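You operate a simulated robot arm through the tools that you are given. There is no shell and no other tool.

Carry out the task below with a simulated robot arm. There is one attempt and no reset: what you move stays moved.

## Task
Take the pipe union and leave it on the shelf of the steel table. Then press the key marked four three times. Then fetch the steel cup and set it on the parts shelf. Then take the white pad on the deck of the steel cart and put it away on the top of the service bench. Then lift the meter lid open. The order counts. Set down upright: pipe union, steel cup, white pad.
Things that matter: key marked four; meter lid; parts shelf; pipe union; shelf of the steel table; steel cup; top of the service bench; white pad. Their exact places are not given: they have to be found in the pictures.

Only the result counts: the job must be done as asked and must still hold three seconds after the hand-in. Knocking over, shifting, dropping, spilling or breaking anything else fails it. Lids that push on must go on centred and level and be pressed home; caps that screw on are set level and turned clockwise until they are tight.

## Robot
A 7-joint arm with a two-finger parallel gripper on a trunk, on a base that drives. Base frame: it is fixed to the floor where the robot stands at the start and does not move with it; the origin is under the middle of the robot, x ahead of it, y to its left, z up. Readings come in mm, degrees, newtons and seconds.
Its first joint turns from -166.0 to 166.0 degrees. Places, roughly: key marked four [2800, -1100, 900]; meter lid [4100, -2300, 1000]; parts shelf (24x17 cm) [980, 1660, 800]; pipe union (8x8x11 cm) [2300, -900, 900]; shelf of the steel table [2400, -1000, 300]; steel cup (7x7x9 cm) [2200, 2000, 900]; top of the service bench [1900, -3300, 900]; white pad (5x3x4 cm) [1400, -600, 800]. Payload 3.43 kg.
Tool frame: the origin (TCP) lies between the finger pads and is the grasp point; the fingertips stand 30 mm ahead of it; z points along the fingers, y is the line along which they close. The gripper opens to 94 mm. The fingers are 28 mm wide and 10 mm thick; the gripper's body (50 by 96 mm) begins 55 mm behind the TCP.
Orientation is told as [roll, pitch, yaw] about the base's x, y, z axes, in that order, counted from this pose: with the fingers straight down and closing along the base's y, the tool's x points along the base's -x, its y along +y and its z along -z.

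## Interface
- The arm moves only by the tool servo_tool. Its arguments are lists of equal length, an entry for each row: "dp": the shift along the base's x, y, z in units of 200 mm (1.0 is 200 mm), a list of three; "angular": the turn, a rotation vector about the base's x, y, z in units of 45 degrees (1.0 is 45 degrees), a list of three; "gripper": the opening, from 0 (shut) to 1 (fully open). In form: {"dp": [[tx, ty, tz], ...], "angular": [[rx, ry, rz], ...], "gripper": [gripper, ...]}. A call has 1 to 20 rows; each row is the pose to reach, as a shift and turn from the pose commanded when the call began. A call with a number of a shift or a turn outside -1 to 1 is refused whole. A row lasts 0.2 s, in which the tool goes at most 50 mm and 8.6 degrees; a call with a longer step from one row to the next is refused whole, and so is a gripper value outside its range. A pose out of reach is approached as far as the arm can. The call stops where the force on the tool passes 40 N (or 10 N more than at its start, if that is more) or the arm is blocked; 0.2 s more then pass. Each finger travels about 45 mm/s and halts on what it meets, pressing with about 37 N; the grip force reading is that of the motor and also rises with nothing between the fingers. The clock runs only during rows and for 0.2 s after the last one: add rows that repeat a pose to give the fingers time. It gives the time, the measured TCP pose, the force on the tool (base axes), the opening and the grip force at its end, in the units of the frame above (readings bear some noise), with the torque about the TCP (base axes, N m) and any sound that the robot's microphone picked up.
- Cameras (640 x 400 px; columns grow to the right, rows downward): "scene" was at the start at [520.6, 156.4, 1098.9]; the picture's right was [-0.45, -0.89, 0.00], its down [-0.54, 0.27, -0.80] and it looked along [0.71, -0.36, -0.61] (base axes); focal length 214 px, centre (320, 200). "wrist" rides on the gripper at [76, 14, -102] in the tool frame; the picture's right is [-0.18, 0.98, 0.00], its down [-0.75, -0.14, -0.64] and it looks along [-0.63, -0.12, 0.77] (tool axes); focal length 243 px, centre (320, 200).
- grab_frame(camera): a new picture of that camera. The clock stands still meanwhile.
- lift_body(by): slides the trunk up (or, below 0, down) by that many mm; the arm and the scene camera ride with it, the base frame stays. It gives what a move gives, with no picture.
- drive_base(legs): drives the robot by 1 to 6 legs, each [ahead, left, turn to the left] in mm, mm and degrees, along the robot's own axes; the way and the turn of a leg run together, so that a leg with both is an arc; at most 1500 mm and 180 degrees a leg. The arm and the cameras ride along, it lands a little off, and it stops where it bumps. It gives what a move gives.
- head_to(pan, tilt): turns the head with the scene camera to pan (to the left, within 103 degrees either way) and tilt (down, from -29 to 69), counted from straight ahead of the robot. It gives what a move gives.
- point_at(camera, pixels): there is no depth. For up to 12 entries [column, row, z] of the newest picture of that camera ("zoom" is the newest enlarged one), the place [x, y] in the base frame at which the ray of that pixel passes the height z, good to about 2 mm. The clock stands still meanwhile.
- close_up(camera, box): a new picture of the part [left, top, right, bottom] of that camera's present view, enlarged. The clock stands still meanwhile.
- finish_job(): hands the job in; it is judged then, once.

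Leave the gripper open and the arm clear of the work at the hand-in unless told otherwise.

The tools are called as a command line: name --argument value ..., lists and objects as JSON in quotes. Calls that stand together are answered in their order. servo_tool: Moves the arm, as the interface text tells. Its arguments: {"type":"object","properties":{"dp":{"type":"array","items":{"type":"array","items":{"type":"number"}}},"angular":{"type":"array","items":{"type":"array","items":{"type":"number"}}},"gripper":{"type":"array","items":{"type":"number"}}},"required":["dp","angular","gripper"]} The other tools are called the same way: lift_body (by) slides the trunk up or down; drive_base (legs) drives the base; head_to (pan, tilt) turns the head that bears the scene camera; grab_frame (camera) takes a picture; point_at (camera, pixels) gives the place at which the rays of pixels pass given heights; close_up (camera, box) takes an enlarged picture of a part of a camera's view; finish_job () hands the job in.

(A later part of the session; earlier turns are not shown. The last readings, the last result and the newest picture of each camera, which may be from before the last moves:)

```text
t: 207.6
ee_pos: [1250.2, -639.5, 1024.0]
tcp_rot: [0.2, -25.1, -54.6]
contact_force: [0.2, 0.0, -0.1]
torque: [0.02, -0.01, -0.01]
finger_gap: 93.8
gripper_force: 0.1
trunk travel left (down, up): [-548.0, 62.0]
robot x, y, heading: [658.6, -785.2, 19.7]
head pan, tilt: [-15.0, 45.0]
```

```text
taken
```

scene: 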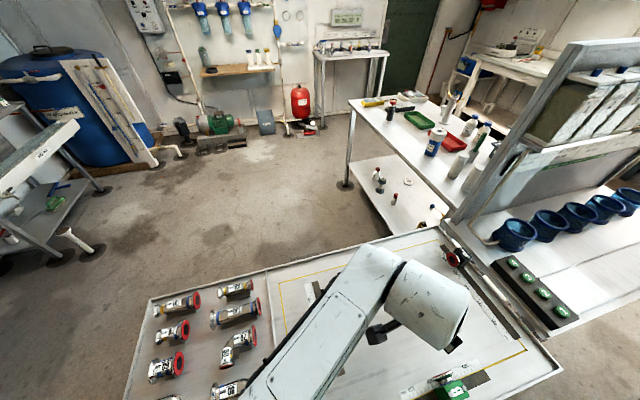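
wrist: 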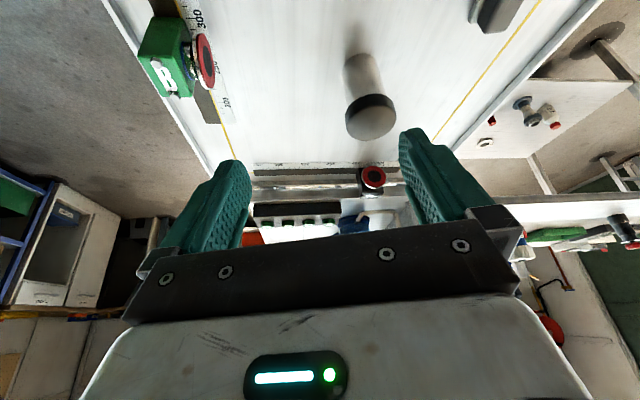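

I move the tool over toward the pad at the same height for a better wrist view of it.

servo_tool --dp '[[0.15, 0.12, 0], [0.3, 0.24, 0], [0.45, 0.36, 0], [0.6, 0.48, 0], [0.75, 0.6, 0], [0.75, 0.6, 0]]' --angular '[[0, 0, 0], [0, 0, 0], [0, 0, 0], [0, 0, 0], [0, 0, 0], [0, 0, 0]]' --gripper '[1, 1, 1, 1, 1, 1]'

grab_frame --camera "wrist"

grab_frame --camera "scene"

```text
t: 208.9
ee_pos: [1402.0, -519.3, 1024.3]
tcp_rot: [0.2, -25.2, -54.4]
contact_force: [0.2, -0.5, 0.1]
torque: [0.03, 0.02, 0.02]
finger_gap: 94.0
gripper_force: 0.0
trunk travel left (down, up): [-548.0, 62.0]
robot x, y, heading: [666.6, -786.9, 19.7]
head pan, tilt: [-15.0, 45.0]
```

```text
taken
```

wrist: 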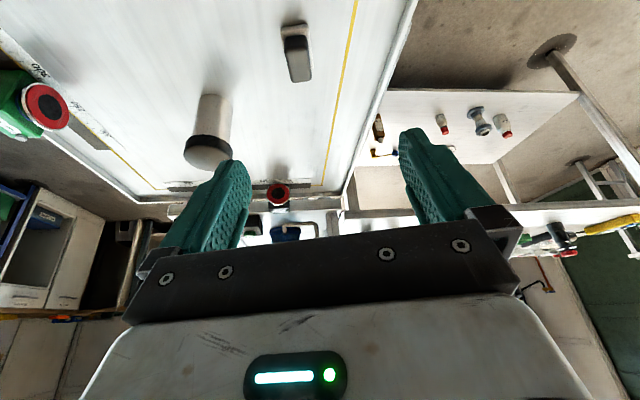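

```text
taken
```

scene: 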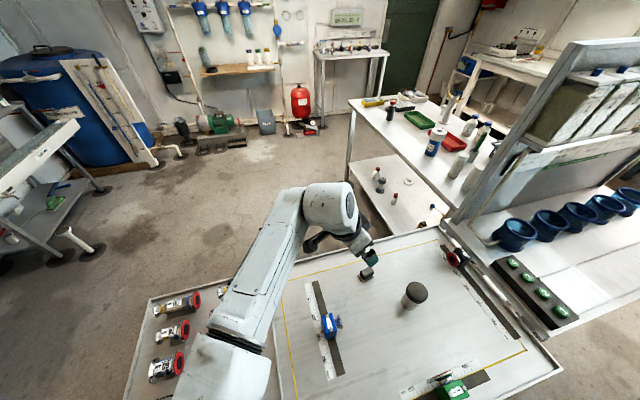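

Both views now show the pad: scene (367,273), wrist (297,52). I zoom for triangulation.

close_up --camera "wrist" --box '[260, 10, 340, 100]'

close_up --camera "scene" --box '[345, 250, 395, 295]'

```text
4.44 times, centred on (300, 55) of wrist
```

zoom: 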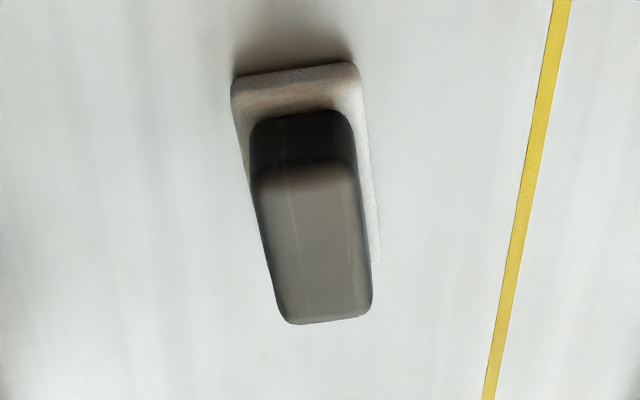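

```text
8.89 times, centred on (370, 272) of scene
```

zoom: 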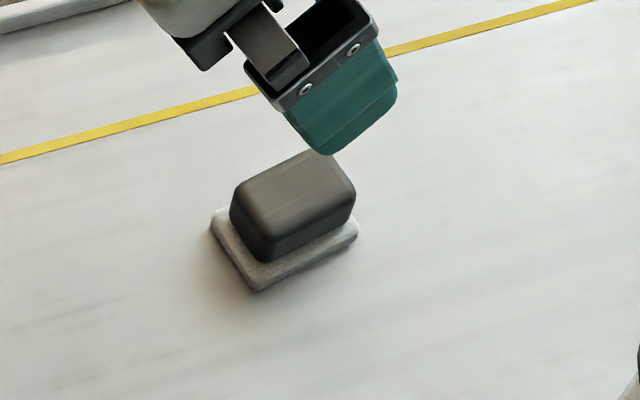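

point_at --camera "wrist" --pixels '[[299.5, 65.1, 830], [299.5, 65.1, 850], [299.5, 65.1, 870], [286.5, 50.5, 850], [312, 46, 850], [293.5, 82.5, 850], [311, 80.5, 850]]'

point_at --camera "scene" --pixels '[[367.1, 271.4, 830], [367.1, 271.4, 850], [367.1, 271.4, 870], [358, 273.4, 815], [363.1, 282, 815], [374, 275.5, 815]]'

```text
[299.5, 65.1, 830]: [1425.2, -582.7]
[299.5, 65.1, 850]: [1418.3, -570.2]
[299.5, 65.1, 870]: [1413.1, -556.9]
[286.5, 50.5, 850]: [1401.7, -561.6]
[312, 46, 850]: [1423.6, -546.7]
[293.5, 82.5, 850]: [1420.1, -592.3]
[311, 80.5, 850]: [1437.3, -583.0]
```

```text
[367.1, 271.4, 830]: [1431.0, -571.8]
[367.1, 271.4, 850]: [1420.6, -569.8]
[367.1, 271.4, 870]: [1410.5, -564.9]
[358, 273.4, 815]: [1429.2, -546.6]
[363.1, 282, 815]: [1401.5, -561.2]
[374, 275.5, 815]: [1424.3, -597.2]
```

The handle's top is at (1420,-570,850), so the deck is near 810. I move to 110 mm behind the grasp point, turn 4.5 degrees more to align, and narrow the gripper to about 60 mm.

servo_tool --dp '[[-0.01, -0.02, -0.1], [-0.02, -0.04, -0.2], [-0.025, -0.06, -0.3], [-0.025, -0.06, -0.383], [-0.025, -0.06, -0.383]]' --angular '[[0, 0, -0.03], [0, 0, -0.06], [0, 0, -0.1], [0, 0, -0.1], [0, 0, -0.1]]' --gripper '[0.8, 0.65, 0.65, 0.65, 0.65]'

grab_frame --camera "wrist"

close_up --camera "scene" --box '[320, 230, 440, 310]'

```text
t: 210.2
ee_pos: [1396.1, -531.1, 946.4]
tcp_rot: [0.1, -25.1, -59.0]
contact_force: [0.1, 0.4, 0.1]
torque: [0.01, -0.03, 0.02]
finger_gap: 60.8
gripper_force: 0.0
trunk travel left (down, up): [-548.0, 62.0]
robot x, y, heading: [662.3, -787.8, 19.7]
head pan, tilt: [-15.0, 45.0]
```

```text
taken
```

wrist: 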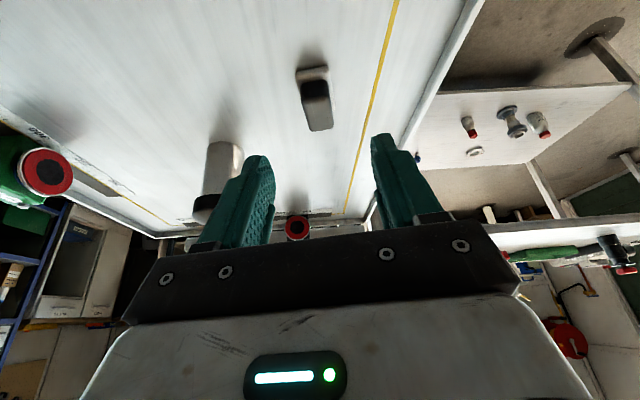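

```text
5.00 times, centred on (380, 270) of scene
```

zoom: 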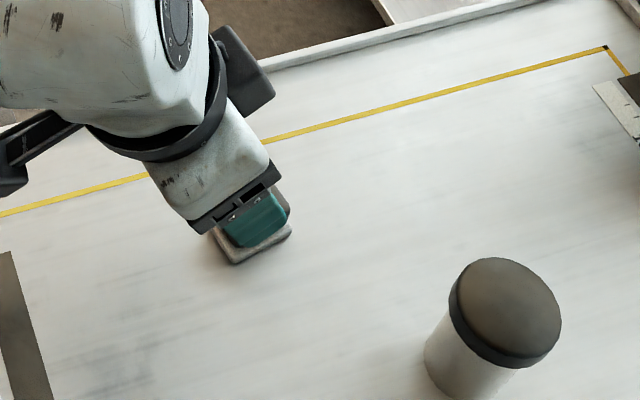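

The handle lies on the tool axis and is aligned. I advance 110 mm to the grasp height.

servo_tool --dp '[[0.021, -0.033, -0.082], [0.042, -0.067, -0.164], [0.062, -0.1, -0.246], [0.083, -0.133, -0.328], [0.104, -0.167, -0.41], [0.125, -0.2, -0.485], [0.125, -0.2, -0.485]]' --angular '[[0, 0, 0], [0, 0, 0], [0, 0, 0], [0, 0, 0], [0, 0, 0], [0, 0, 0], [0, 0, 0]]' --gripper '[0.65, 0.65, 0.65, 0.65, 0.65, 0.65, 0.65]'

grab_frame --camera "wrist"

close_up --camera "scene" --box '[320, 230, 440, 310]'

```text
t: 211.8
ee_pos: [1420.8, -569.7, 853.5]
tcp_rot: [0.4, -25.3, -58.8]
contact_force: [-8.5, 0.5, 16.4]
torque: [-0.25, 0.74, -0.29]
finger_gap: 64.5
gripper_force: 2.9
trunk travel left (down, up): [-548.0, 62.0]
robot x, y, heading: [665.3, -787.8, 19.9]
head pan, tilt: [-15.0, 45.0]
stopped in row 7: the force on the tool passed its limit at 41 N (the readings are from after the stop); the commanded pose is now the measured one
```

```text
taken
```

wrist: 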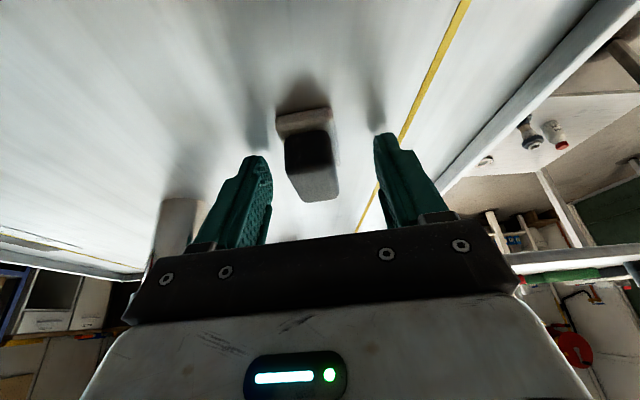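

```text
5.00 times, centred on (380, 270) of scene
```

zoom: 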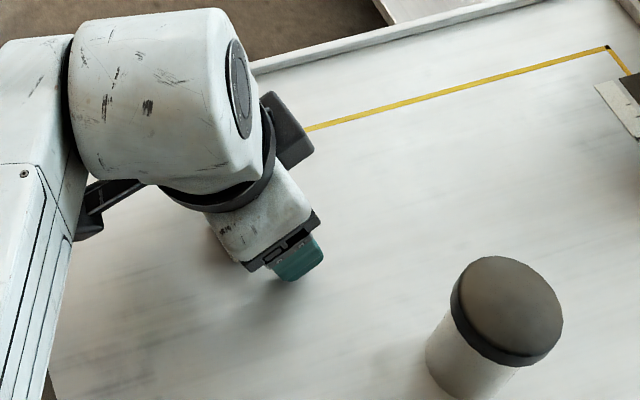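

The fingertips touched the deck (41 N, now 16 N), so the deck is nearer 822. The handle is between the fingers; I raise 4 mm and then close the gripper.

servo_tool --dp '[[0, 0, 0.02], [0, 0, 0.022], [0, 0, 0.022]]' --angular '[[0, 0, 0], [0, 0, 0], [0, 0, 0]]' --gripper '[0.65, 0.65, 0.65]'

grab_frame --camera "wrist"

```text
t: 212.7
ee_pos: [1421.4, -570.6, 856.0]
tcp_rot: [0.2, -25.1, -59.0]
contact_force: [-0.2, -0.2, 0.3]
torque: [0.0, -0.01, -0.01]
finger_gap: 61.0
gripper_force: 0.0
trunk travel left (down, up): [-548.0, 62.0]
robot x, y, heading: [661.7, -788.0, 19.6]
head pan, tilt: [-15.0, 45.0]
```

```text
taken
```

wrist: 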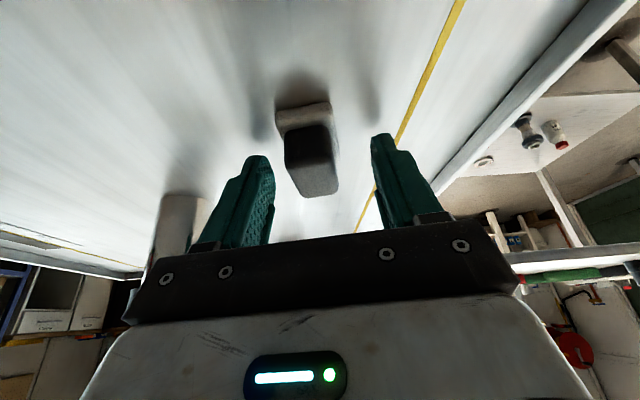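

Contact is gone. The handle sits about 5 mm to the left of the fingers' middle in the picture, so I shift by 5 mm and close.

servo_tool --dp '[[-0.021, -0.013, 0], [-0.021, -0.013, 0], [-0.021, -0.013, 0], [-0.021, -0.013, 0], [-0.021, -0.013, 0], [-0.021, -0.013, 0], [-0.021, -0.013, 0]]' --angular '[[0, 0, 0], [0, 0, 0], [0, 0, 0], [0, 0, 0], [0, 0, 0], [0, 0, 0], [0, 0, 0]]' --gripper '[0.65, 0.4, 0, 0, 0, 0, 0]'

grab_frame --camera "wrist"

```text
t: 214.2
ee_pos: [1416.9, -572.9, 855.9]
tcp_rot: [0.3, -25.1, -58.9]
contact_force: [-0.1, 0.2, -0.2]
torque: [-0.03, 0.0, 0.01]
finger_gap: 28.4
gripper_force: 37.1
trunk travel left (down, up): [-548.0, 62.0]
robot x, y, heading: [664.7, -791.2, 19.7]
head pan, tilt: [-15.0, 45.0]
```

```text
taken
```

wrist: 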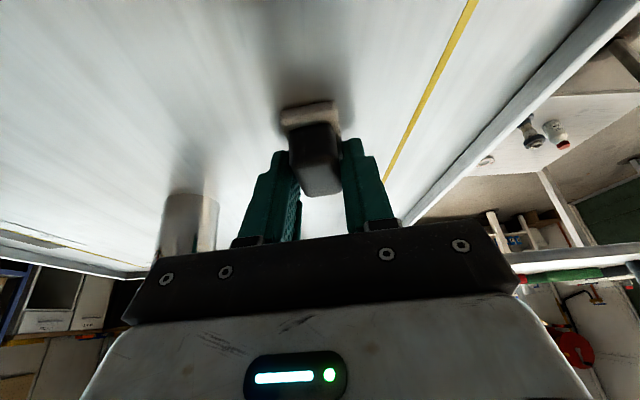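

The handle is held (gap 28 mm). I lift 100 mm.

servo_tool --dp '[[0, 0, 0.05], [0, 0, 0.15], [0, 0, 0.3], [0, 0, 0.45], [0, 0, 0.6], [0, 0, 0.6]]' --angular '[[0, 0, 0], [0, 0, 0], [0, 0, 0], [0, 0, 0], [0, 0, 0], [0, 0, 0]]' --gripper '[0, 0, 0, 0, 0, 0]'

grab_frame --camera "wrist"

grab_frame --camera "scene"

```text
t: 215.7
ee_pos: [1416.7, -573.1, 976.3]
tcp_rot: [0.2, -25.3, -58.9]
contact_force: [0.4, 0.1, -0.2]
torque: [0.02, -0.02, 0.02]
finger_gap: 28.5
gripper_force: 37.3
trunk travel left (down, up): [-548.0, 62.0]
robot x, y, heading: [661.4, -788.9, 19.8]
head pan, tilt: [-15.0, 45.0]
```

```text
taken
```

wrist: 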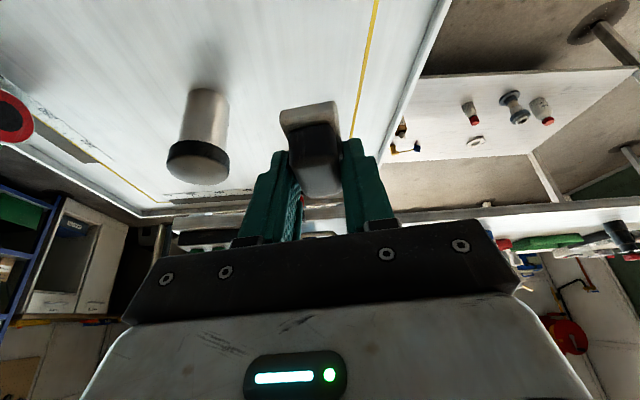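

```text
taken
```

scene: 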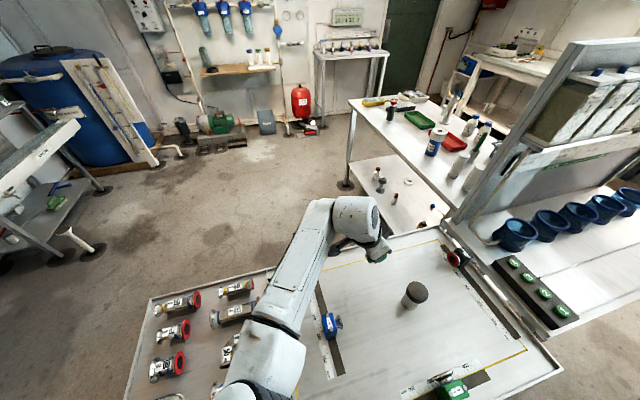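

The pad is held upright and the cart's things are undisturbed. I raise the trunk 60 mm and back away from the cart.

lift_body --by 60

drive_base --legs '[[-480, 0, 0]]'

head_to --pan -75 --tilt 20

grab_frame --camera "scene"

head_to --pan -103 --tilt 35

grab_frame --camera "scene"

```text
t: 216.7
ee_pos: [1416.5, -572.7, 1035.4]
tcp_rot: [0.3, -25.2, -58.9]
contact_force: [-0.7, -0.1, -0.4]
torque: [-0.01, -0.03, 0.0]
finger_gap: 28.3
gripper_force: 37.5
trunk travel left (down, up): [-608.0, 2.0]
robot x, y, heading: [662.3, -789.1, 19.8]
head pan, tilt: [-15.0, 45.0]
```

```text
t: 219.5
ee_pos: [970.2, -731.8, 1036.2]
tcp_rot: [0.3, -25.1, -58.9]
contact_force: [-0.3, 0.4, 0.4]
torque: [-0.03, -0.03, 0.01]
finger_gap: 28.8
gripper_force: 37.0
trunk travel left (down, up): [-608.0, 2.0]
robot x, y, heading: [216.6, -950.4, 19.6]
head pan, tilt: [-15.0, 45.0]
```

```text
t: 220.8
ee_pos: [971.4, -732.5, 1036.3]
tcp_rot: [0.3, -25.1, -58.9]
contact_force: [-0.8, -0.1, 0.6]
torque: [-0.07, 0.03, 0.02]
finger_gap: 28.4
gripper_force: 36.9
trunk travel left (down, up): [-608.0, 2.0]
robot x, y, heading: [215.4, -949.5, 19.7]
head pan, tilt: [-75.0, 20.0]
```

```text
taken
```

scene: 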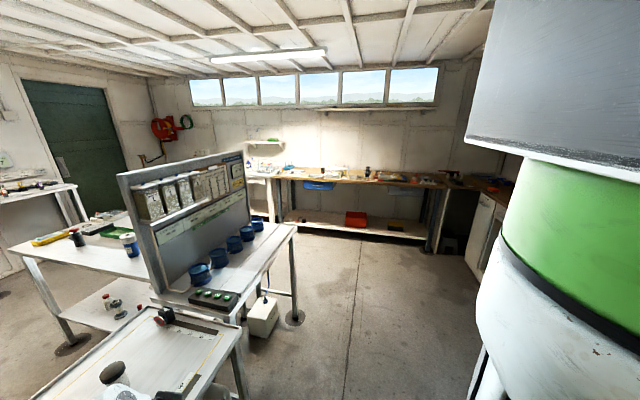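

```text
t: 221.7
ee_pos: [970.8, -732.1, 1034.4]
tcp_rot: [0.2, -25.3, -58.9]
contact_force: [0.4, -0.9, 0.3]
torque: [0.01, -0.03, 0.01]
finger_gap: 28.9
gripper_force: 37.2
trunk travel left (down, up): [-608.0, 2.0]
robot x, y, heading: [219.0, -948.1, 19.8]
head pan, tilt: [-103.0, 35.0]
```

```text
taken
```

scene: 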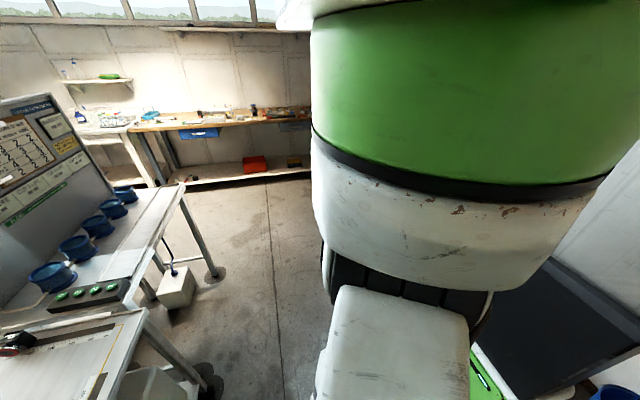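

The wooden bench along the far wall is the service bench. I turn right 80 degrees to face it.

drive_base --legs '[[0, 0, -80]]'

head_to --pan -10 --tilt 25

grab_frame --camera "scene"

head_to --pan 30 --tilt 25

grab_frame --camera "scene"

```text
t: 225.5
ee_pos: [556.3, -1654.8, 1035.9]
tcp_rot: [0.3, -25.3, -139.1]
contact_force: [0.1, 0.0, -0.5]
torque: [0.0, 0.03, -0.01]
finger_gap: 28.4
gripper_force: 36.5
trunk travel left (down, up): [-608.0, 2.0]
robot x, y, heading: [218.8, -950.9, -60.6]
head pan, tilt: [-103.0, 35.0]
```

```text
t: 227.2
ee_pos: [556.4, -1656.4, 1036.5]
tcp_rot: [0.2, -25.2, -139.2]
contact_force: [0.8, -0.2, -0.7]
torque: [-0.01, 0.01, -0.01]
finger_gap: 28.4
gripper_force: 36.9
trunk travel left (down, up): [-608.0, 2.0]
robot x, y, heading: [215.9, -946.6, -60.5]
head pan, tilt: [-10.0, 25.0]
```

```text
taken
```

scene: 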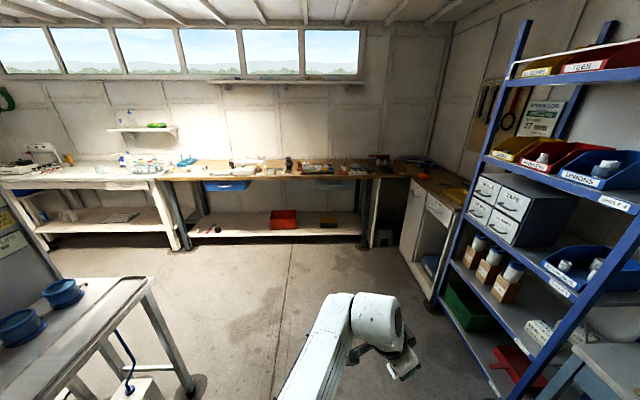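

```text
t: 228.3
ee_pos: [557.4, -1655.7, 1035.8]
tcp_rot: [0.4, -25.3, -139.1]
contact_force: [0.5, 0.8, -1.1]
torque: [-0.01, 0.01, 0.01]
finger_gap: 28.5
gripper_force: 37.7
trunk travel left (down, up): [-608.0, 2.0]
robot x, y, heading: [219.5, -945.3, -60.2]
head pan, tilt: [30.0, 25.0]
```

```text
taken
```

scene: 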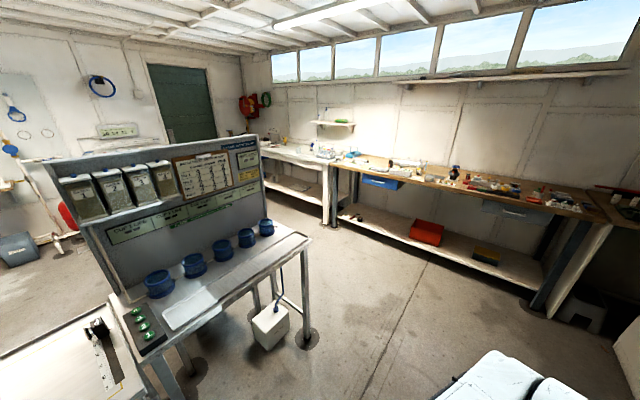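

I check which bench the rough place (1900,-3300,900) matches.

head_to --pan 10 --tilt 25

grab_frame --camera "scene"

point_at --camera "scene" --pixels '[[250, 185, 900], [300, 195, 900], [350, 195, 900], [400, 195, 900], [200, 180, 900], [450, 195, 900], [120, 180, 900]]'

close_up --camera "scene" --box '[200, 130, 540, 290]'

```text
t: 229.1
ee_pos: [557.6, -1655.9, 1034.5]
tcp_rot: [0.3, -25.2, -139.0]
contact_force: [-0.8, 0.1, -0.3]
torque: [0.02, 0.0, 0.01]
finger_gap: 28.4
gripper_force: 36.9
trunk travel left (down, up): [-608.0, 2.0]
robot x, y, heading: [218.3, -948.2, -60.5]
head pan, tilt: [10.0, 25.0]
```

```text
taken
```

scene: 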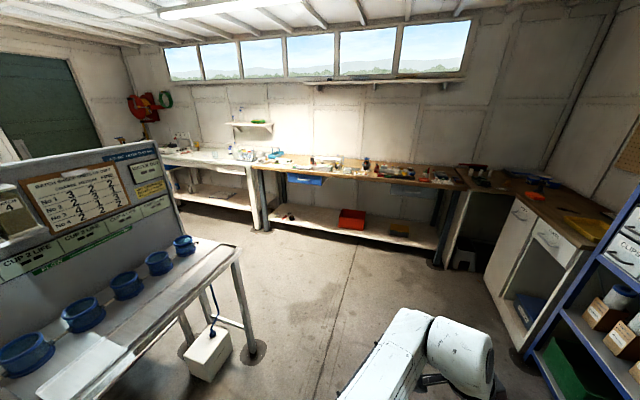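

```text
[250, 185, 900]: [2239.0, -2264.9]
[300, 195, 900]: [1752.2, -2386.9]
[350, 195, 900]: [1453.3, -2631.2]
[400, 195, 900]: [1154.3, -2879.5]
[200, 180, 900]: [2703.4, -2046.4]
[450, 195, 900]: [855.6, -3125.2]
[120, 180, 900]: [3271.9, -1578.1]
```

```text
1.88 times, centred on (370, 210) of scene
```

zoom: 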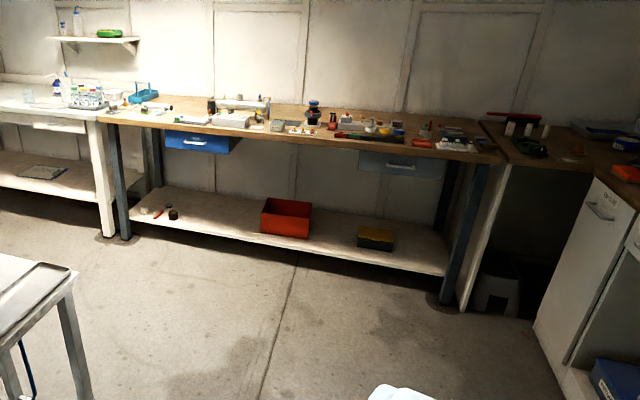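

point_at --camera "scene" --pixels '[[264, 230, 0], [439, 265, 0], [252, 229, 0], [250, 172, 900], [466, 186, 900], [253, 168, 900], [252, 171, 950], [350, 178, 900], [350, 178, 850], [300, 172, 850], [400, 182, 850]]'

```text
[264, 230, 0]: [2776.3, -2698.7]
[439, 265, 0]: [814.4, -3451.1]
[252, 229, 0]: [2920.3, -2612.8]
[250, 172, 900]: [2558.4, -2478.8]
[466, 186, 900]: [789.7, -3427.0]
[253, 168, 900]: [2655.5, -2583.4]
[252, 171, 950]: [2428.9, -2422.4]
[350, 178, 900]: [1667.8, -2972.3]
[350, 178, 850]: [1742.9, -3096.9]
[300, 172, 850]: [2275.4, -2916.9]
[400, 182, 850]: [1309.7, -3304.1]
```

The wooden bench's front runs from (2776,-2699) to (814,-3451), so it is the service bench. I drive ahead 1300 mm toward it and turn square to it.

drive_base --legs '[[1250, 60, 0], [0, 0, -8.5]]'

head_to --pan 0 --tilt 30

grab_frame --camera "scene"

close_up --camera "scene" --box '[100, 100, 500, 300]'

```text
t: 236.1
ee_pos: [1122.1, -2753.2, 1034.8]
tcp_rot: [0.2, -25.2, -147.5]
contact_force: [-0.5, -0.2, -0.9]
torque: [0.02, 0.01, -0.03]
finger_gap: 28.5
gripper_force: 37.4
trunk travel left (down, up): [-608.0, 2.0]
robot x, y, heading: [884.2, -2005.4, -68.7]
head pan, tilt: [10.0, 25.0]
```

```text
t: 236.8
ee_pos: [1122.2, -2753.6, 1035.1]
tcp_rot: [0.3, -25.2, -147.5]
contact_force: [1.2, -0.1, -0.2]
torque: [-0.04, -0.02, 0.02]
finger_gap: 28.6
gripper_force: 37.4
trunk travel left (down, up): [-608.0, 2.0]
robot x, y, heading: [884.8, -2008.6, -69.1]
head pan, tilt: [0.0, 30.0]
```

```text
taken
```

scene: 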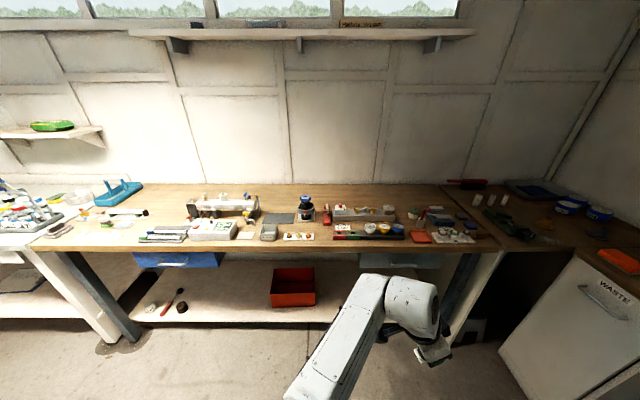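

```text
1.60 times, centred on (300, 200) of scene
```

zoom: 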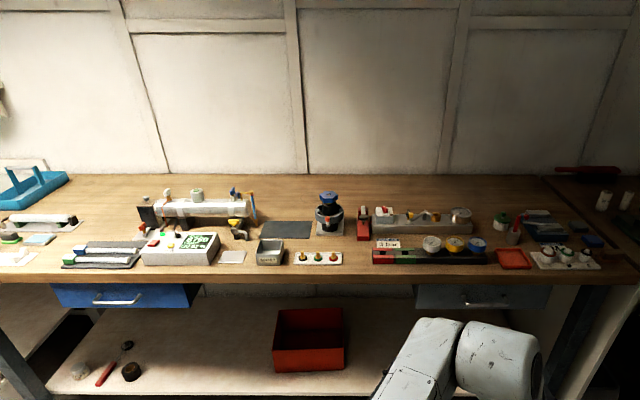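

I zoom in on parts of the bench top to find a free spot.

close_up --camera "scene" --box '[90, 170, 290, 270]'

close_up --camera "scene" --box '[260, 170, 460, 270]'

close_up --camera "scene" --box '[20, 170, 180, 260]'

```text
3.20 times, centred on (190, 220) of scene
```

zoom: 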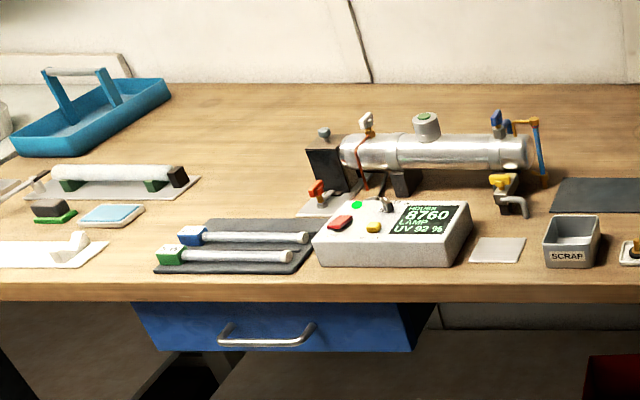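

```text
3.20 times, centred on (360, 220) of scene
```

zoom: 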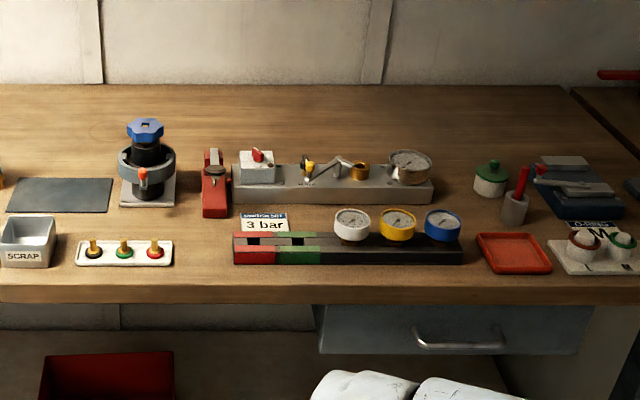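

```text
4.00 times, centred on (100, 215) of scene
```

zoom: 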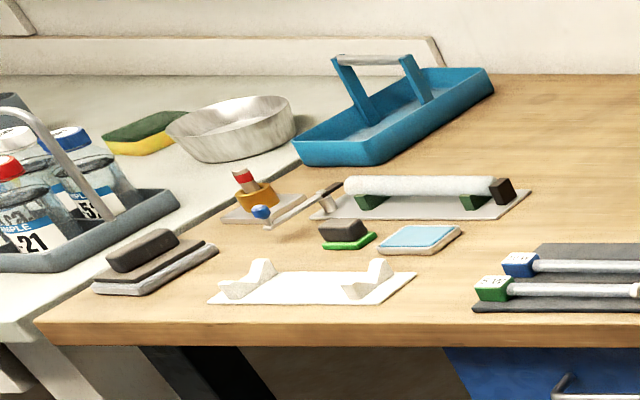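

A good open area lies between the white roller and the dark plate, at scene (170,209); another gap is at (324,237). I measure them and the bench front edge.

point_at --camera "scene" --pixels '[[170, 209, 900], [170, 209, 880], [170, 246.6, 900], [170, 246.6, 880], [324, 237, 900], [324, 246, 900], [142, 219, 900], [186, 216, 900], [152, 217, 900], [290, 341, 0], [113, 345, 0]]'

```text
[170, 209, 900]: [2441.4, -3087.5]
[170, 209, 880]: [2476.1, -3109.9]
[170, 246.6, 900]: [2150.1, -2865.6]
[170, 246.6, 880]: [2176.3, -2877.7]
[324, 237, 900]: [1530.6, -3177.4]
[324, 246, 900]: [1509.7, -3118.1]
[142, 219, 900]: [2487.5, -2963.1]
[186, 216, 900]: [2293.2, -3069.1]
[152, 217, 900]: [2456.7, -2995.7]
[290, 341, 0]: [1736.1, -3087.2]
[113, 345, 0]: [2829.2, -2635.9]
```

Spot A is near (2441,-3087), 310 mm inside the front edge. Before driving there I check where the panel table's legs stand, behind-left of me.

head_to --pan 95 --tilt 35

grab_frame --camera "scene"

head_to --pan 50 --tilt 30

grab_frame --camera "scene"

```text
t: 238.5
ee_pos: [1121.0, -2754.7, 1035.6]
tcp_rot: [0.3, -25.2, -147.4]
contact_force: [-0.5, 1.1, -0.9]
torque: [-0.01, 0.0, 0.01]
finger_gap: 28.5
gripper_force: 36.8
trunk travel left (down, up): [-608.0, 2.0]
robot x, y, heading: [884.9, -2004.1, -68.8]
head pan, tilt: [95.0, 35.0]
```

```text
taken
```

scene: 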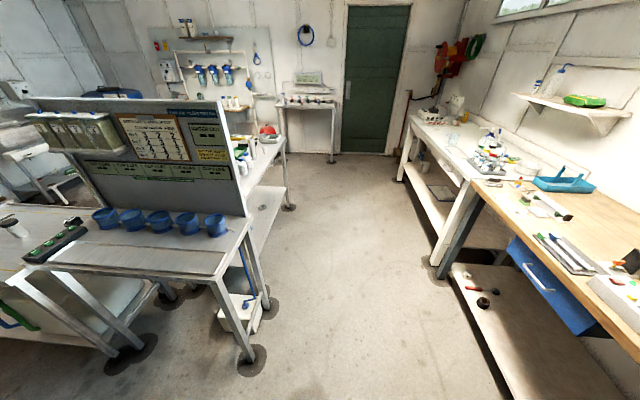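

```text
t: 239.6
ee_pos: [1121.3, -2753.9, 1035.1]
tcp_rot: [0.3, -25.2, -147.4]
contact_force: [1.2, 0.2, 0.3]
torque: [0.01, -0.01, 0.01]
finger_gap: 28.2
gripper_force: 37.4
trunk travel left (down, up): [-608.0, 2.0]
robot x, y, heading: [886.0, -2006.4, -68.8]
head pan, tilt: [50.0, 30.0]
```

```text
taken
```

scene: 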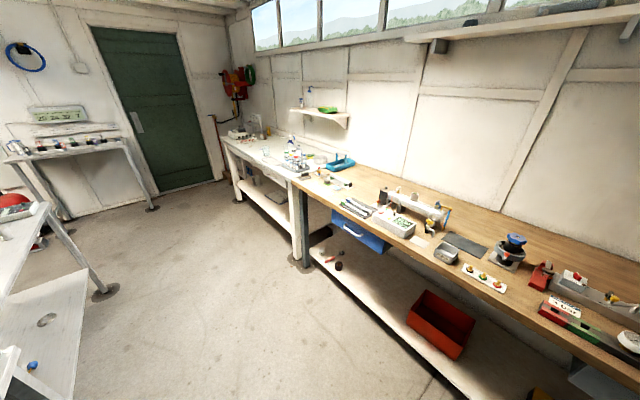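

The corridor is wide. I measure the feet nearest to my route.

head_to --pan 95 --tilt 35

grab_frame --camera "scene"

point_at --camera "scene" --pixels '[[251, 362, 0], [268, 303, 0], [289, 208, 0], [332, 160, 0], [438, 268, 0], [398, 180, 0], [245, 325, 0], [448, 255, 300], [243, 225, 850]]'

```text
t: 240.7
ee_pos: [1123.5, -2754.0, 1036.0]
tcp_rot: [0.3, -25.3, -147.4]
contact_force: [-0.4, 0.6, -0.5]
torque: [-0.02, -0.04, 0.01]
finger_gap: 28.5
gripper_force: 37.0
trunk travel left (down, up): [-608.0, 2.0]
robot x, y, heading: [884.4, -2007.5, -68.8]
head pan, tilt: [95.0, 35.0]
```

```text
taken
```

scene: 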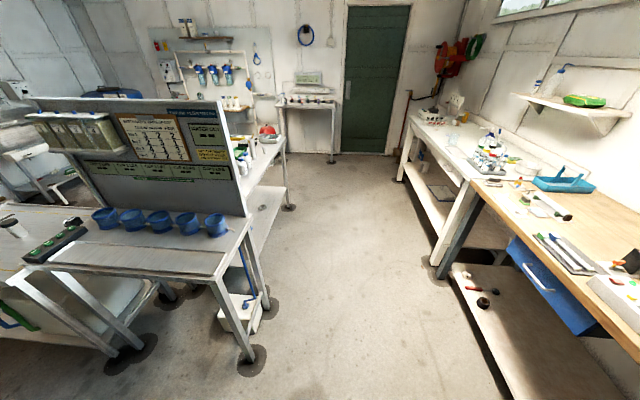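

```text
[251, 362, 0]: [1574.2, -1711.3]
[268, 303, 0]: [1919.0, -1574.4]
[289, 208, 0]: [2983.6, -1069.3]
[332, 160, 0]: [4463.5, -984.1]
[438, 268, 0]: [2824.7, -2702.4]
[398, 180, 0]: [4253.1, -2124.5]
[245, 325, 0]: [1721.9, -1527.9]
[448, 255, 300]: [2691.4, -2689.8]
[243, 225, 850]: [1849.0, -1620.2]
```

Spot B, between the white plate and the gauge bar, is much closer to me. I measure its free width and depth.

head_to --pan 0 --tilt 30

grab_frame --camera "scene"

point_at --camera "scene" --pixels '[[314, 237, 900], [332.5, 237, 900], [323, 246, 900], [323, 226, 900], [323, 246, 880], [323, 226, 880]]'

close_up --camera "scene" --box '[280, 200, 360, 260]'

```text
t: 242.4
ee_pos: [1121.5, -2753.8, 1035.4]
tcp_rot: [0.4, -25.2, -147.4]
contact_force: [0.5, 0.1, -0.2]
torque: [-0.01, 0.0, 0.01]
finger_gap: 28.4
gripper_force: 36.5
trunk travel left (down, up): [-608.0, 2.0]
robot x, y, heading: [884.9, -2004.8, -68.7]
head pan, tilt: [0.0, 30.0]
```

```text
taken
```

scene: 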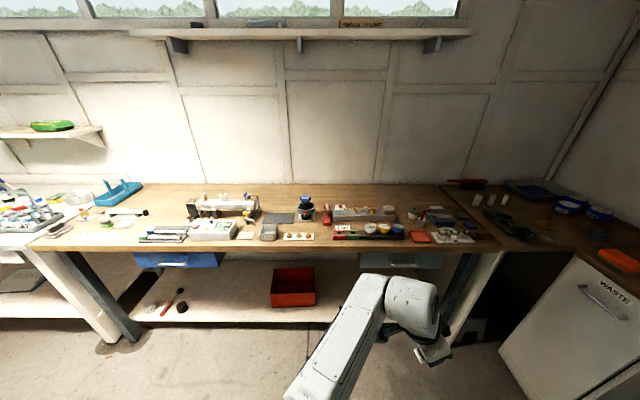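

```text
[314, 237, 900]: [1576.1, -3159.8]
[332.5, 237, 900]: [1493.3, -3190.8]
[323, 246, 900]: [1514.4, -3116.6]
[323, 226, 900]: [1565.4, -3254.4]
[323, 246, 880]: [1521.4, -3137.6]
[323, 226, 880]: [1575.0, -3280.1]
```

```text
6.67 times, centred on (320, 230) of scene
```

zoom: 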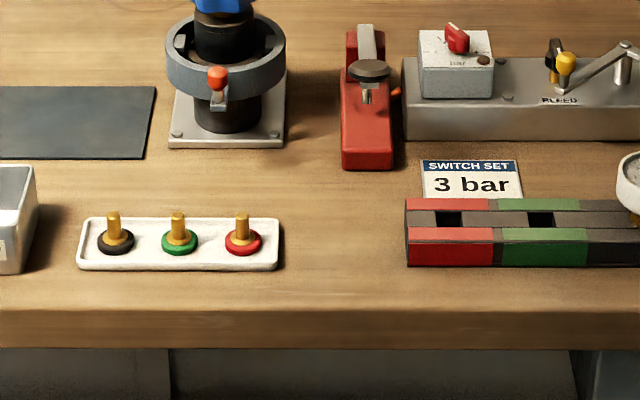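

Spot B is free over roughly 88 by 140 mm. I turn the tool about +79 degrees so it leans straight back with the pad's long side pointing in, then drive to stop 150 mm short of it.

servo_tool --dp '[[0, 0, 0], [0, 0, 0], [0, 0, 0], [0, 0, 0], [0, 0, 0], [0, 0, 0]]' --angular '[[0, 0, 0.17], [0, 0, 0.34], [0, 0, 0.52], [0, 0, 0.7], [0, 0, 0.875], [0, 0, 0.875]]' --gripper '[0, 0, 0, 0, 0, 0]'

servo_tool --dp '[[0, 0, 0], [0, 0, 0], [0, 0, 0], [0, 0, 0], [0, 0, 0], [0, 0, 0]]' --angular '[[0, 0, 0.17], [0, 0, 0.34], [0, 0, 0.52], [0, 0, 0.7], [0, 0, 0.875], [0, 0, 0.875]]' --gripper '[0, 0, 0, 0, 0, 0]'

drive_base --legs '[[400, 230, 0]]'

head_to --pan -20 --tilt 45

grab_frame --camera "scene"

grab_frame --camera "wrist"

```text
t: 243.8
ee_pos: [1122.3, -2754.7, 1035.1]
tcp_rot: [0.4, -25.3, -107.8]
contact_force: [0.1, 0.2, 0.5]
torque: [0.02, -0.02, -0.02]
finger_gap: 28.5
gripper_force: 37.1
trunk travel left (down, up): [-608.0, 2.0]
robot x, y, heading: [883.9, -2006.5, -68.7]
head pan, tilt: [0.0, 30.0]
```

```text
t: 245.2
ee_pos: [1121.0, -2755.2, 1036.7]
tcp_rot: [0.3, -25.2, -68.5]
contact_force: [0.1, -0.6, -0.6]
torque: [-0.01, 0.04, 0.01]
finger_gap: 28.6
gripper_force: 37.0
trunk travel left (down, up): [-608.0, 2.0]
robot x, y, heading: [884.7, -2001.5, -68.8]
head pan, tilt: [0.0, 30.0]
```

```text
t: 248.0
ee_pos: [1482.4, -3045.4, 1035.7]
tcp_rot: [0.2, -25.2, -68.6]
contact_force: [0.0, 0.2, -0.9]
torque: [0.01, -0.02, 0.02]
finger_gap: 28.5
gripper_force: 36.7
trunk travel left (down, up): [-608.0, 2.0]
robot x, y, heading: [1246.2, -2299.0, -68.6]
head pan, tilt: [0.0, 30.0]
```

```text
t: 248.8
ee_pos: [1484.2, -3045.6, 1036.2]
tcp_rot: [0.3, -25.2, -68.5]
contact_force: [0.3, 0.6, -0.8]
torque: [0.01, 0.01, 0.03]
finger_gap: 28.5
gripper_force: 37.3
trunk travel left (down, up): [-608.0, 2.0]
robot x, y, heading: [1247.8, -2296.2, -68.4]
head pan, tilt: [-20.0, 45.0]
```

```text
taken
```

scene: 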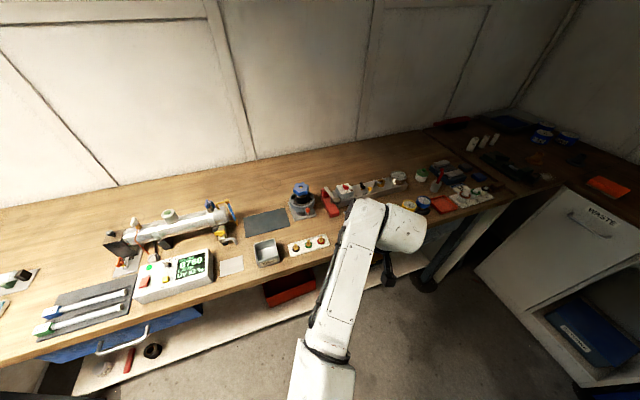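

```text
taken
```

wrist: 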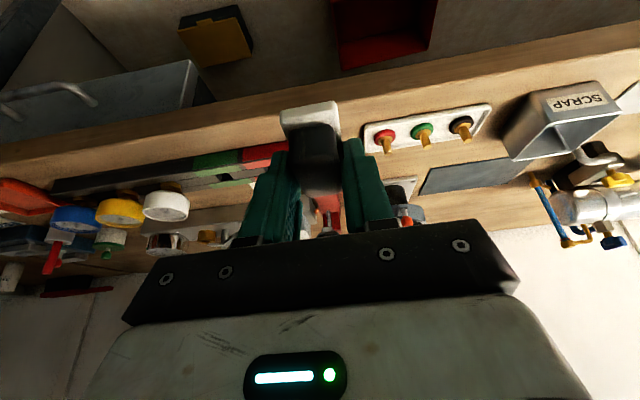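

I zoom in on the gap in both views to triangulate the bench height and the spot.

close_up --camera "scene" --box '[270, 200, 370, 275]'

close_up --camera "wrist" --box '[220, 70, 500, 210]'

```text
5.33 times, centred on (320, 238) of scene
```

zoom: 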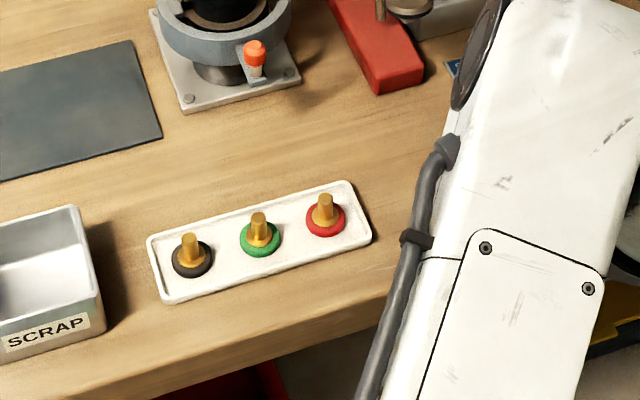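

```text
2.29 times, centred on (360, 140) of wrist
```

zoom: 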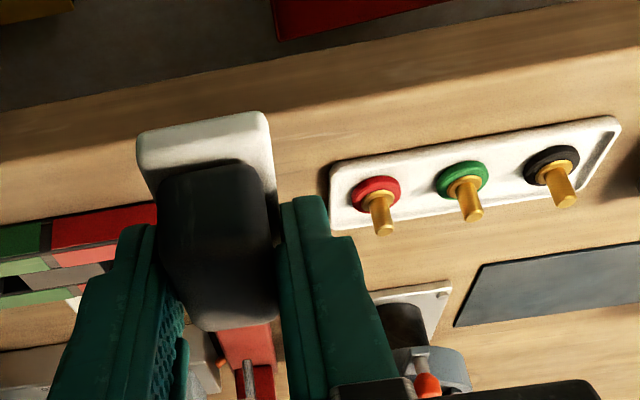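

point_at --camera "scene" --pixels '[[329.6, 245.5, 880], [329.6, 245.5, 900], [329.6, 245.5, 920], [324.9, 234.4, 900], [324.9, 234.4, 880], [338, 214, 900]]'

point_at --camera "wrist" --pixels '[[365.7, 124.7, 880], [365.7, 124.7, 900], [365.7, 124.7, 920], [367.9, 150.9, 900], [367.9, 150.9, 880], [289, 145, 900], [289, 145, 920], [290, 107, 900]]'

```text
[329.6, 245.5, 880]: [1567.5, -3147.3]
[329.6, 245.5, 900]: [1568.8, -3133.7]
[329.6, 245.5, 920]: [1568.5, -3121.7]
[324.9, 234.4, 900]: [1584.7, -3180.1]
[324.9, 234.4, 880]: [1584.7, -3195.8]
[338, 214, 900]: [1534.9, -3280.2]
```

```text
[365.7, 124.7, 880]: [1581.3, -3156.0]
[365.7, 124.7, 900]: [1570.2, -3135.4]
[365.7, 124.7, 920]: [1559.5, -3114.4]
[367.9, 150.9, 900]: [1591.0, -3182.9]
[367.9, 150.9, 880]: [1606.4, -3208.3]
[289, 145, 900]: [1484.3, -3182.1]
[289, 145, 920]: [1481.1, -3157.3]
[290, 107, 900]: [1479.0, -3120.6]
```

The bench top is near z 892, and the gap's middle is at about (1541,-3191). I drive ahead 110 mm, and then I will lower the pad there with the arm.

drive_base --legs '[[110, 0, 0]]'

grab_frame --camera "wrist"

```text
t: 250.0
ee_pos: [1524.5, -3148.4, 1036.1]
tcp_rot: [0.3, -25.3, -68.5]
contact_force: [0.8, -0.2, -0.3]
torque: [0.01, 0.04, 0.04]
finger_gap: 28.4
gripper_force: 36.6
trunk travel left (down, up): [-608.0, 2.0]
robot x, y, heading: [1283.1, -2401.5, -68.7]
head pan, tilt: [-20.0, 45.0]
```

```text
taken
```

wrist: 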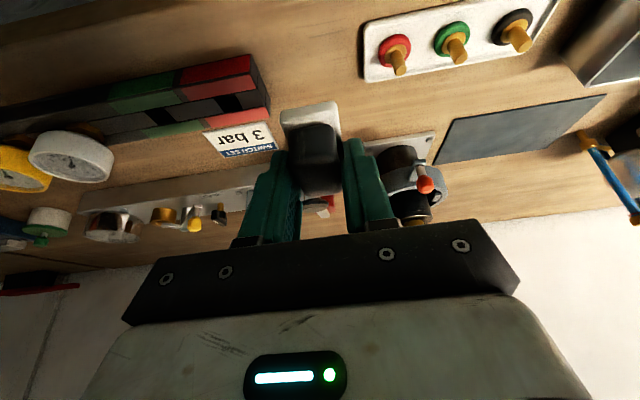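

I move over the spot and down to about 35 mm above the bench, then check alignment.

servo_tool --dp '[[0.03, -0.08, 0], [0.06, -0.16, -0.05], [0.0925, -0.243, -0.15], [0.0925, -0.243, -0.28], [0.0925, -0.243, -0.38], [0.0925, -0.243, -0.38]]' --angular '[[0, 0, 0], [0, 0, 0], [0, 0, 0], [0, 0, 0], [0, 0, 0], [0, 0, 0]]' --gripper '[0, 0, 0, 0, 0, 0]'

grab_frame --camera "wrist"

grab_frame --camera "scene"

```text
t: 251.4
ee_pos: [1543.4, -3195.5, 958.8]
tcp_rot: [0.3, -25.2, -68.4]
contact_force: [-0.6, 0.1, 0.4]
torque: [-0.02, -0.02, 0.03]
finger_gap: 28.3
gripper_force: 37.3
trunk travel left (down, up): [-608.0, 2.0]
robot x, y, heading: [1284.4, -2401.9, -68.6]
head pan, tilt: [-20.0, 45.0]
```

```text
taken
```

wrist: 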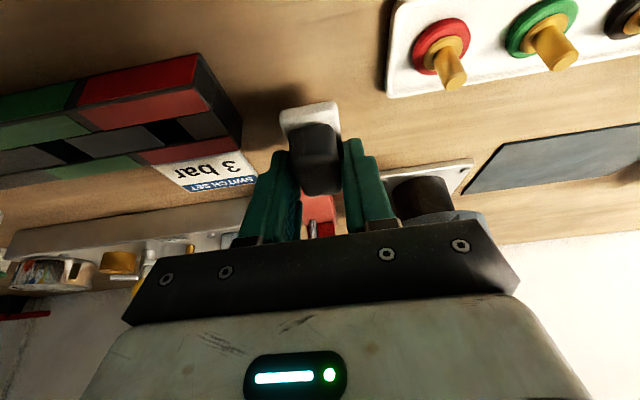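

```text
taken
```

scene: 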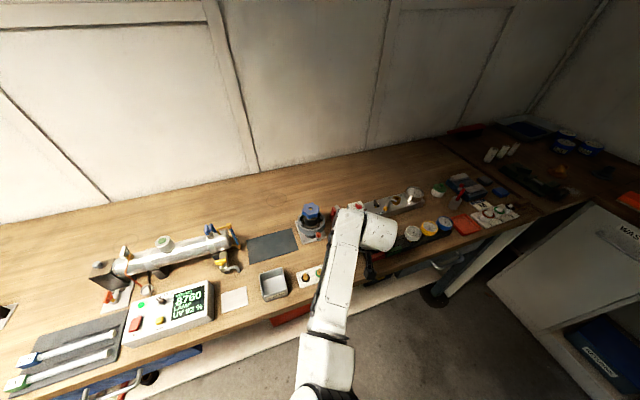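

The landing spot is centred in the gap. I lower to about 931, then continue in small steps until contact.

servo_tool --dp '[[0, 0, -0.07], [0, 0, -0.125], [0, 0, -0.14], [0, 0, -0.14]]' --angular '[[0, 0, 0], [0, 0, 0], [0, 0, 0], [0, 0, 0]]' --gripper '[0, 0, 0, 0]'

servo_tool --dp '[[0, 0, -0.008], [0, 0, -0.016], [0, 0, -0.016]]' --angular '[[0, 0, 0], [0, 0, 0], [0, 0, 0]]' --gripper '[0, 0, 0]'

```text
t: 252.4
ee_pos: [1544.0, -3196.8, 934.3]
tcp_rot: [0.2, -25.4, -68.4]
contact_force: [1.1, -1.5, 27.5]
torque: [-0.21, -0.01, -0.02]
finger_gap: 28.5
gripper_force: 37.5
trunk travel left (down, up): [-608.0, 2.0]
robot x, y, heading: [1284.1, -2395.9, -68.8]
head pan, tilt: [-20.0, 45.0]
```

```text
t: 253.0
ee_pos: [1543.2, -3198.0, 934.4]
tcp_rot: [0.1, -25.7, -68.4]
contact_force: [-1.7, 0.9, 12.2]
torque: [0.15, 0.02, 0.0]
finger_gap: 28.3
gripper_force: 36.7
trunk travel left (down, up): [-608.0, 2.0]
robot x, y, heading: [1285.6, -2402.3, -68.6]
head pan, tilt: [-20.0, 45.0]
stopped in row 2: the force on the tool passed its limit at 42 N (the readings are from after the stop); the commanded pose is now the measured one
```

The pad rests on the bench (bench top about 901). I ease up about 1 mm and open the gripper partly.

servo_tool --dp '[[0, 0, 0.004], [0, 0, 0.004], [0, 0, 0.004], [0, 0, 0.004], [0, 0, 0.004]]' --angular '[[0, 0, 0], [0, 0, 0], [0, 0, 0], [0, 0, 0], [0, 0, 0]]' --gripper '[0, 0.3, 0.5, 0.5, 0.5]'

grab_frame --camera "wrist"

```text
t: 254.2
ee_pos: [1543.8, -3196.8, 933.0]
tcp_rot: [0.2, -25.5, -68.3]
contact_force: [8.1, 3.9, 12.6]
torque: [0.04, -0.08, 0.04]
finger_gap: 41.6
gripper_force: 0.1
trunk travel left (down, up): [-608.0, 2.0]
robot x, y, heading: [1286.4, -2397.7, -68.6]
head pan, tilt: [-20.0, 45.0]
```

```text
taken
```

wrist: 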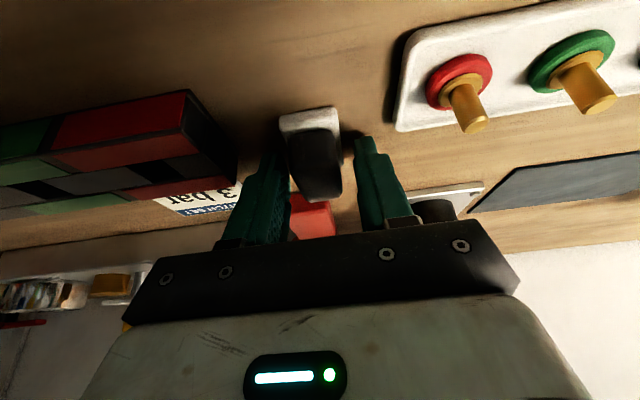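

The fingertips themselves rub on the bench (12 N). I raise 4 mm, let the fingers open fully to about 50 mm, and look.

servo_tool --dp '[[0, 0, 0.01], [0, 0, 0.02], [0, 0, 0.02], [0, 0, 0.02]]' --angular '[[0, 0, 0], [0, 0, 0], [0, 0, 0], [0, 0, 0]]' --gripper '[0.5, 0.53, 0.53, 0.53]'

grab_frame --camera "wrist"

```text
t: 255.2
ee_pos: [1543.0, -3197.4, 935.6]
tcp_rot: [0.2, -25.6, -68.3]
contact_force: [0.2, -0.1, 0.1]
torque: [0.01, -0.02, -0.02]
finger_gap: 49.8
gripper_force: 0.0
trunk travel left (down, up): [-608.0, 2.0]
robot x, y, heading: [1284.7, -2398.2, -68.5]
head pan, tilt: [-20.0, 45.0]
```

```text
taken
```

wrist: 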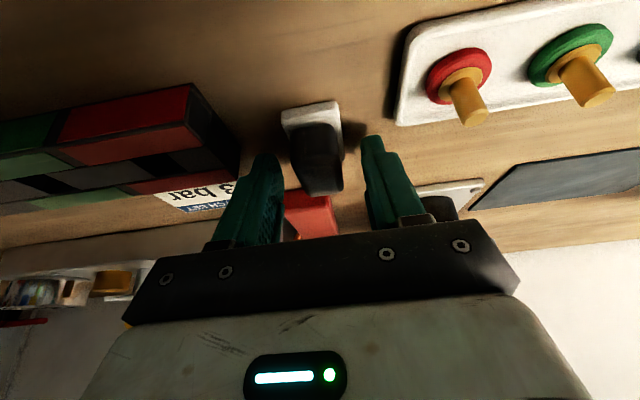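

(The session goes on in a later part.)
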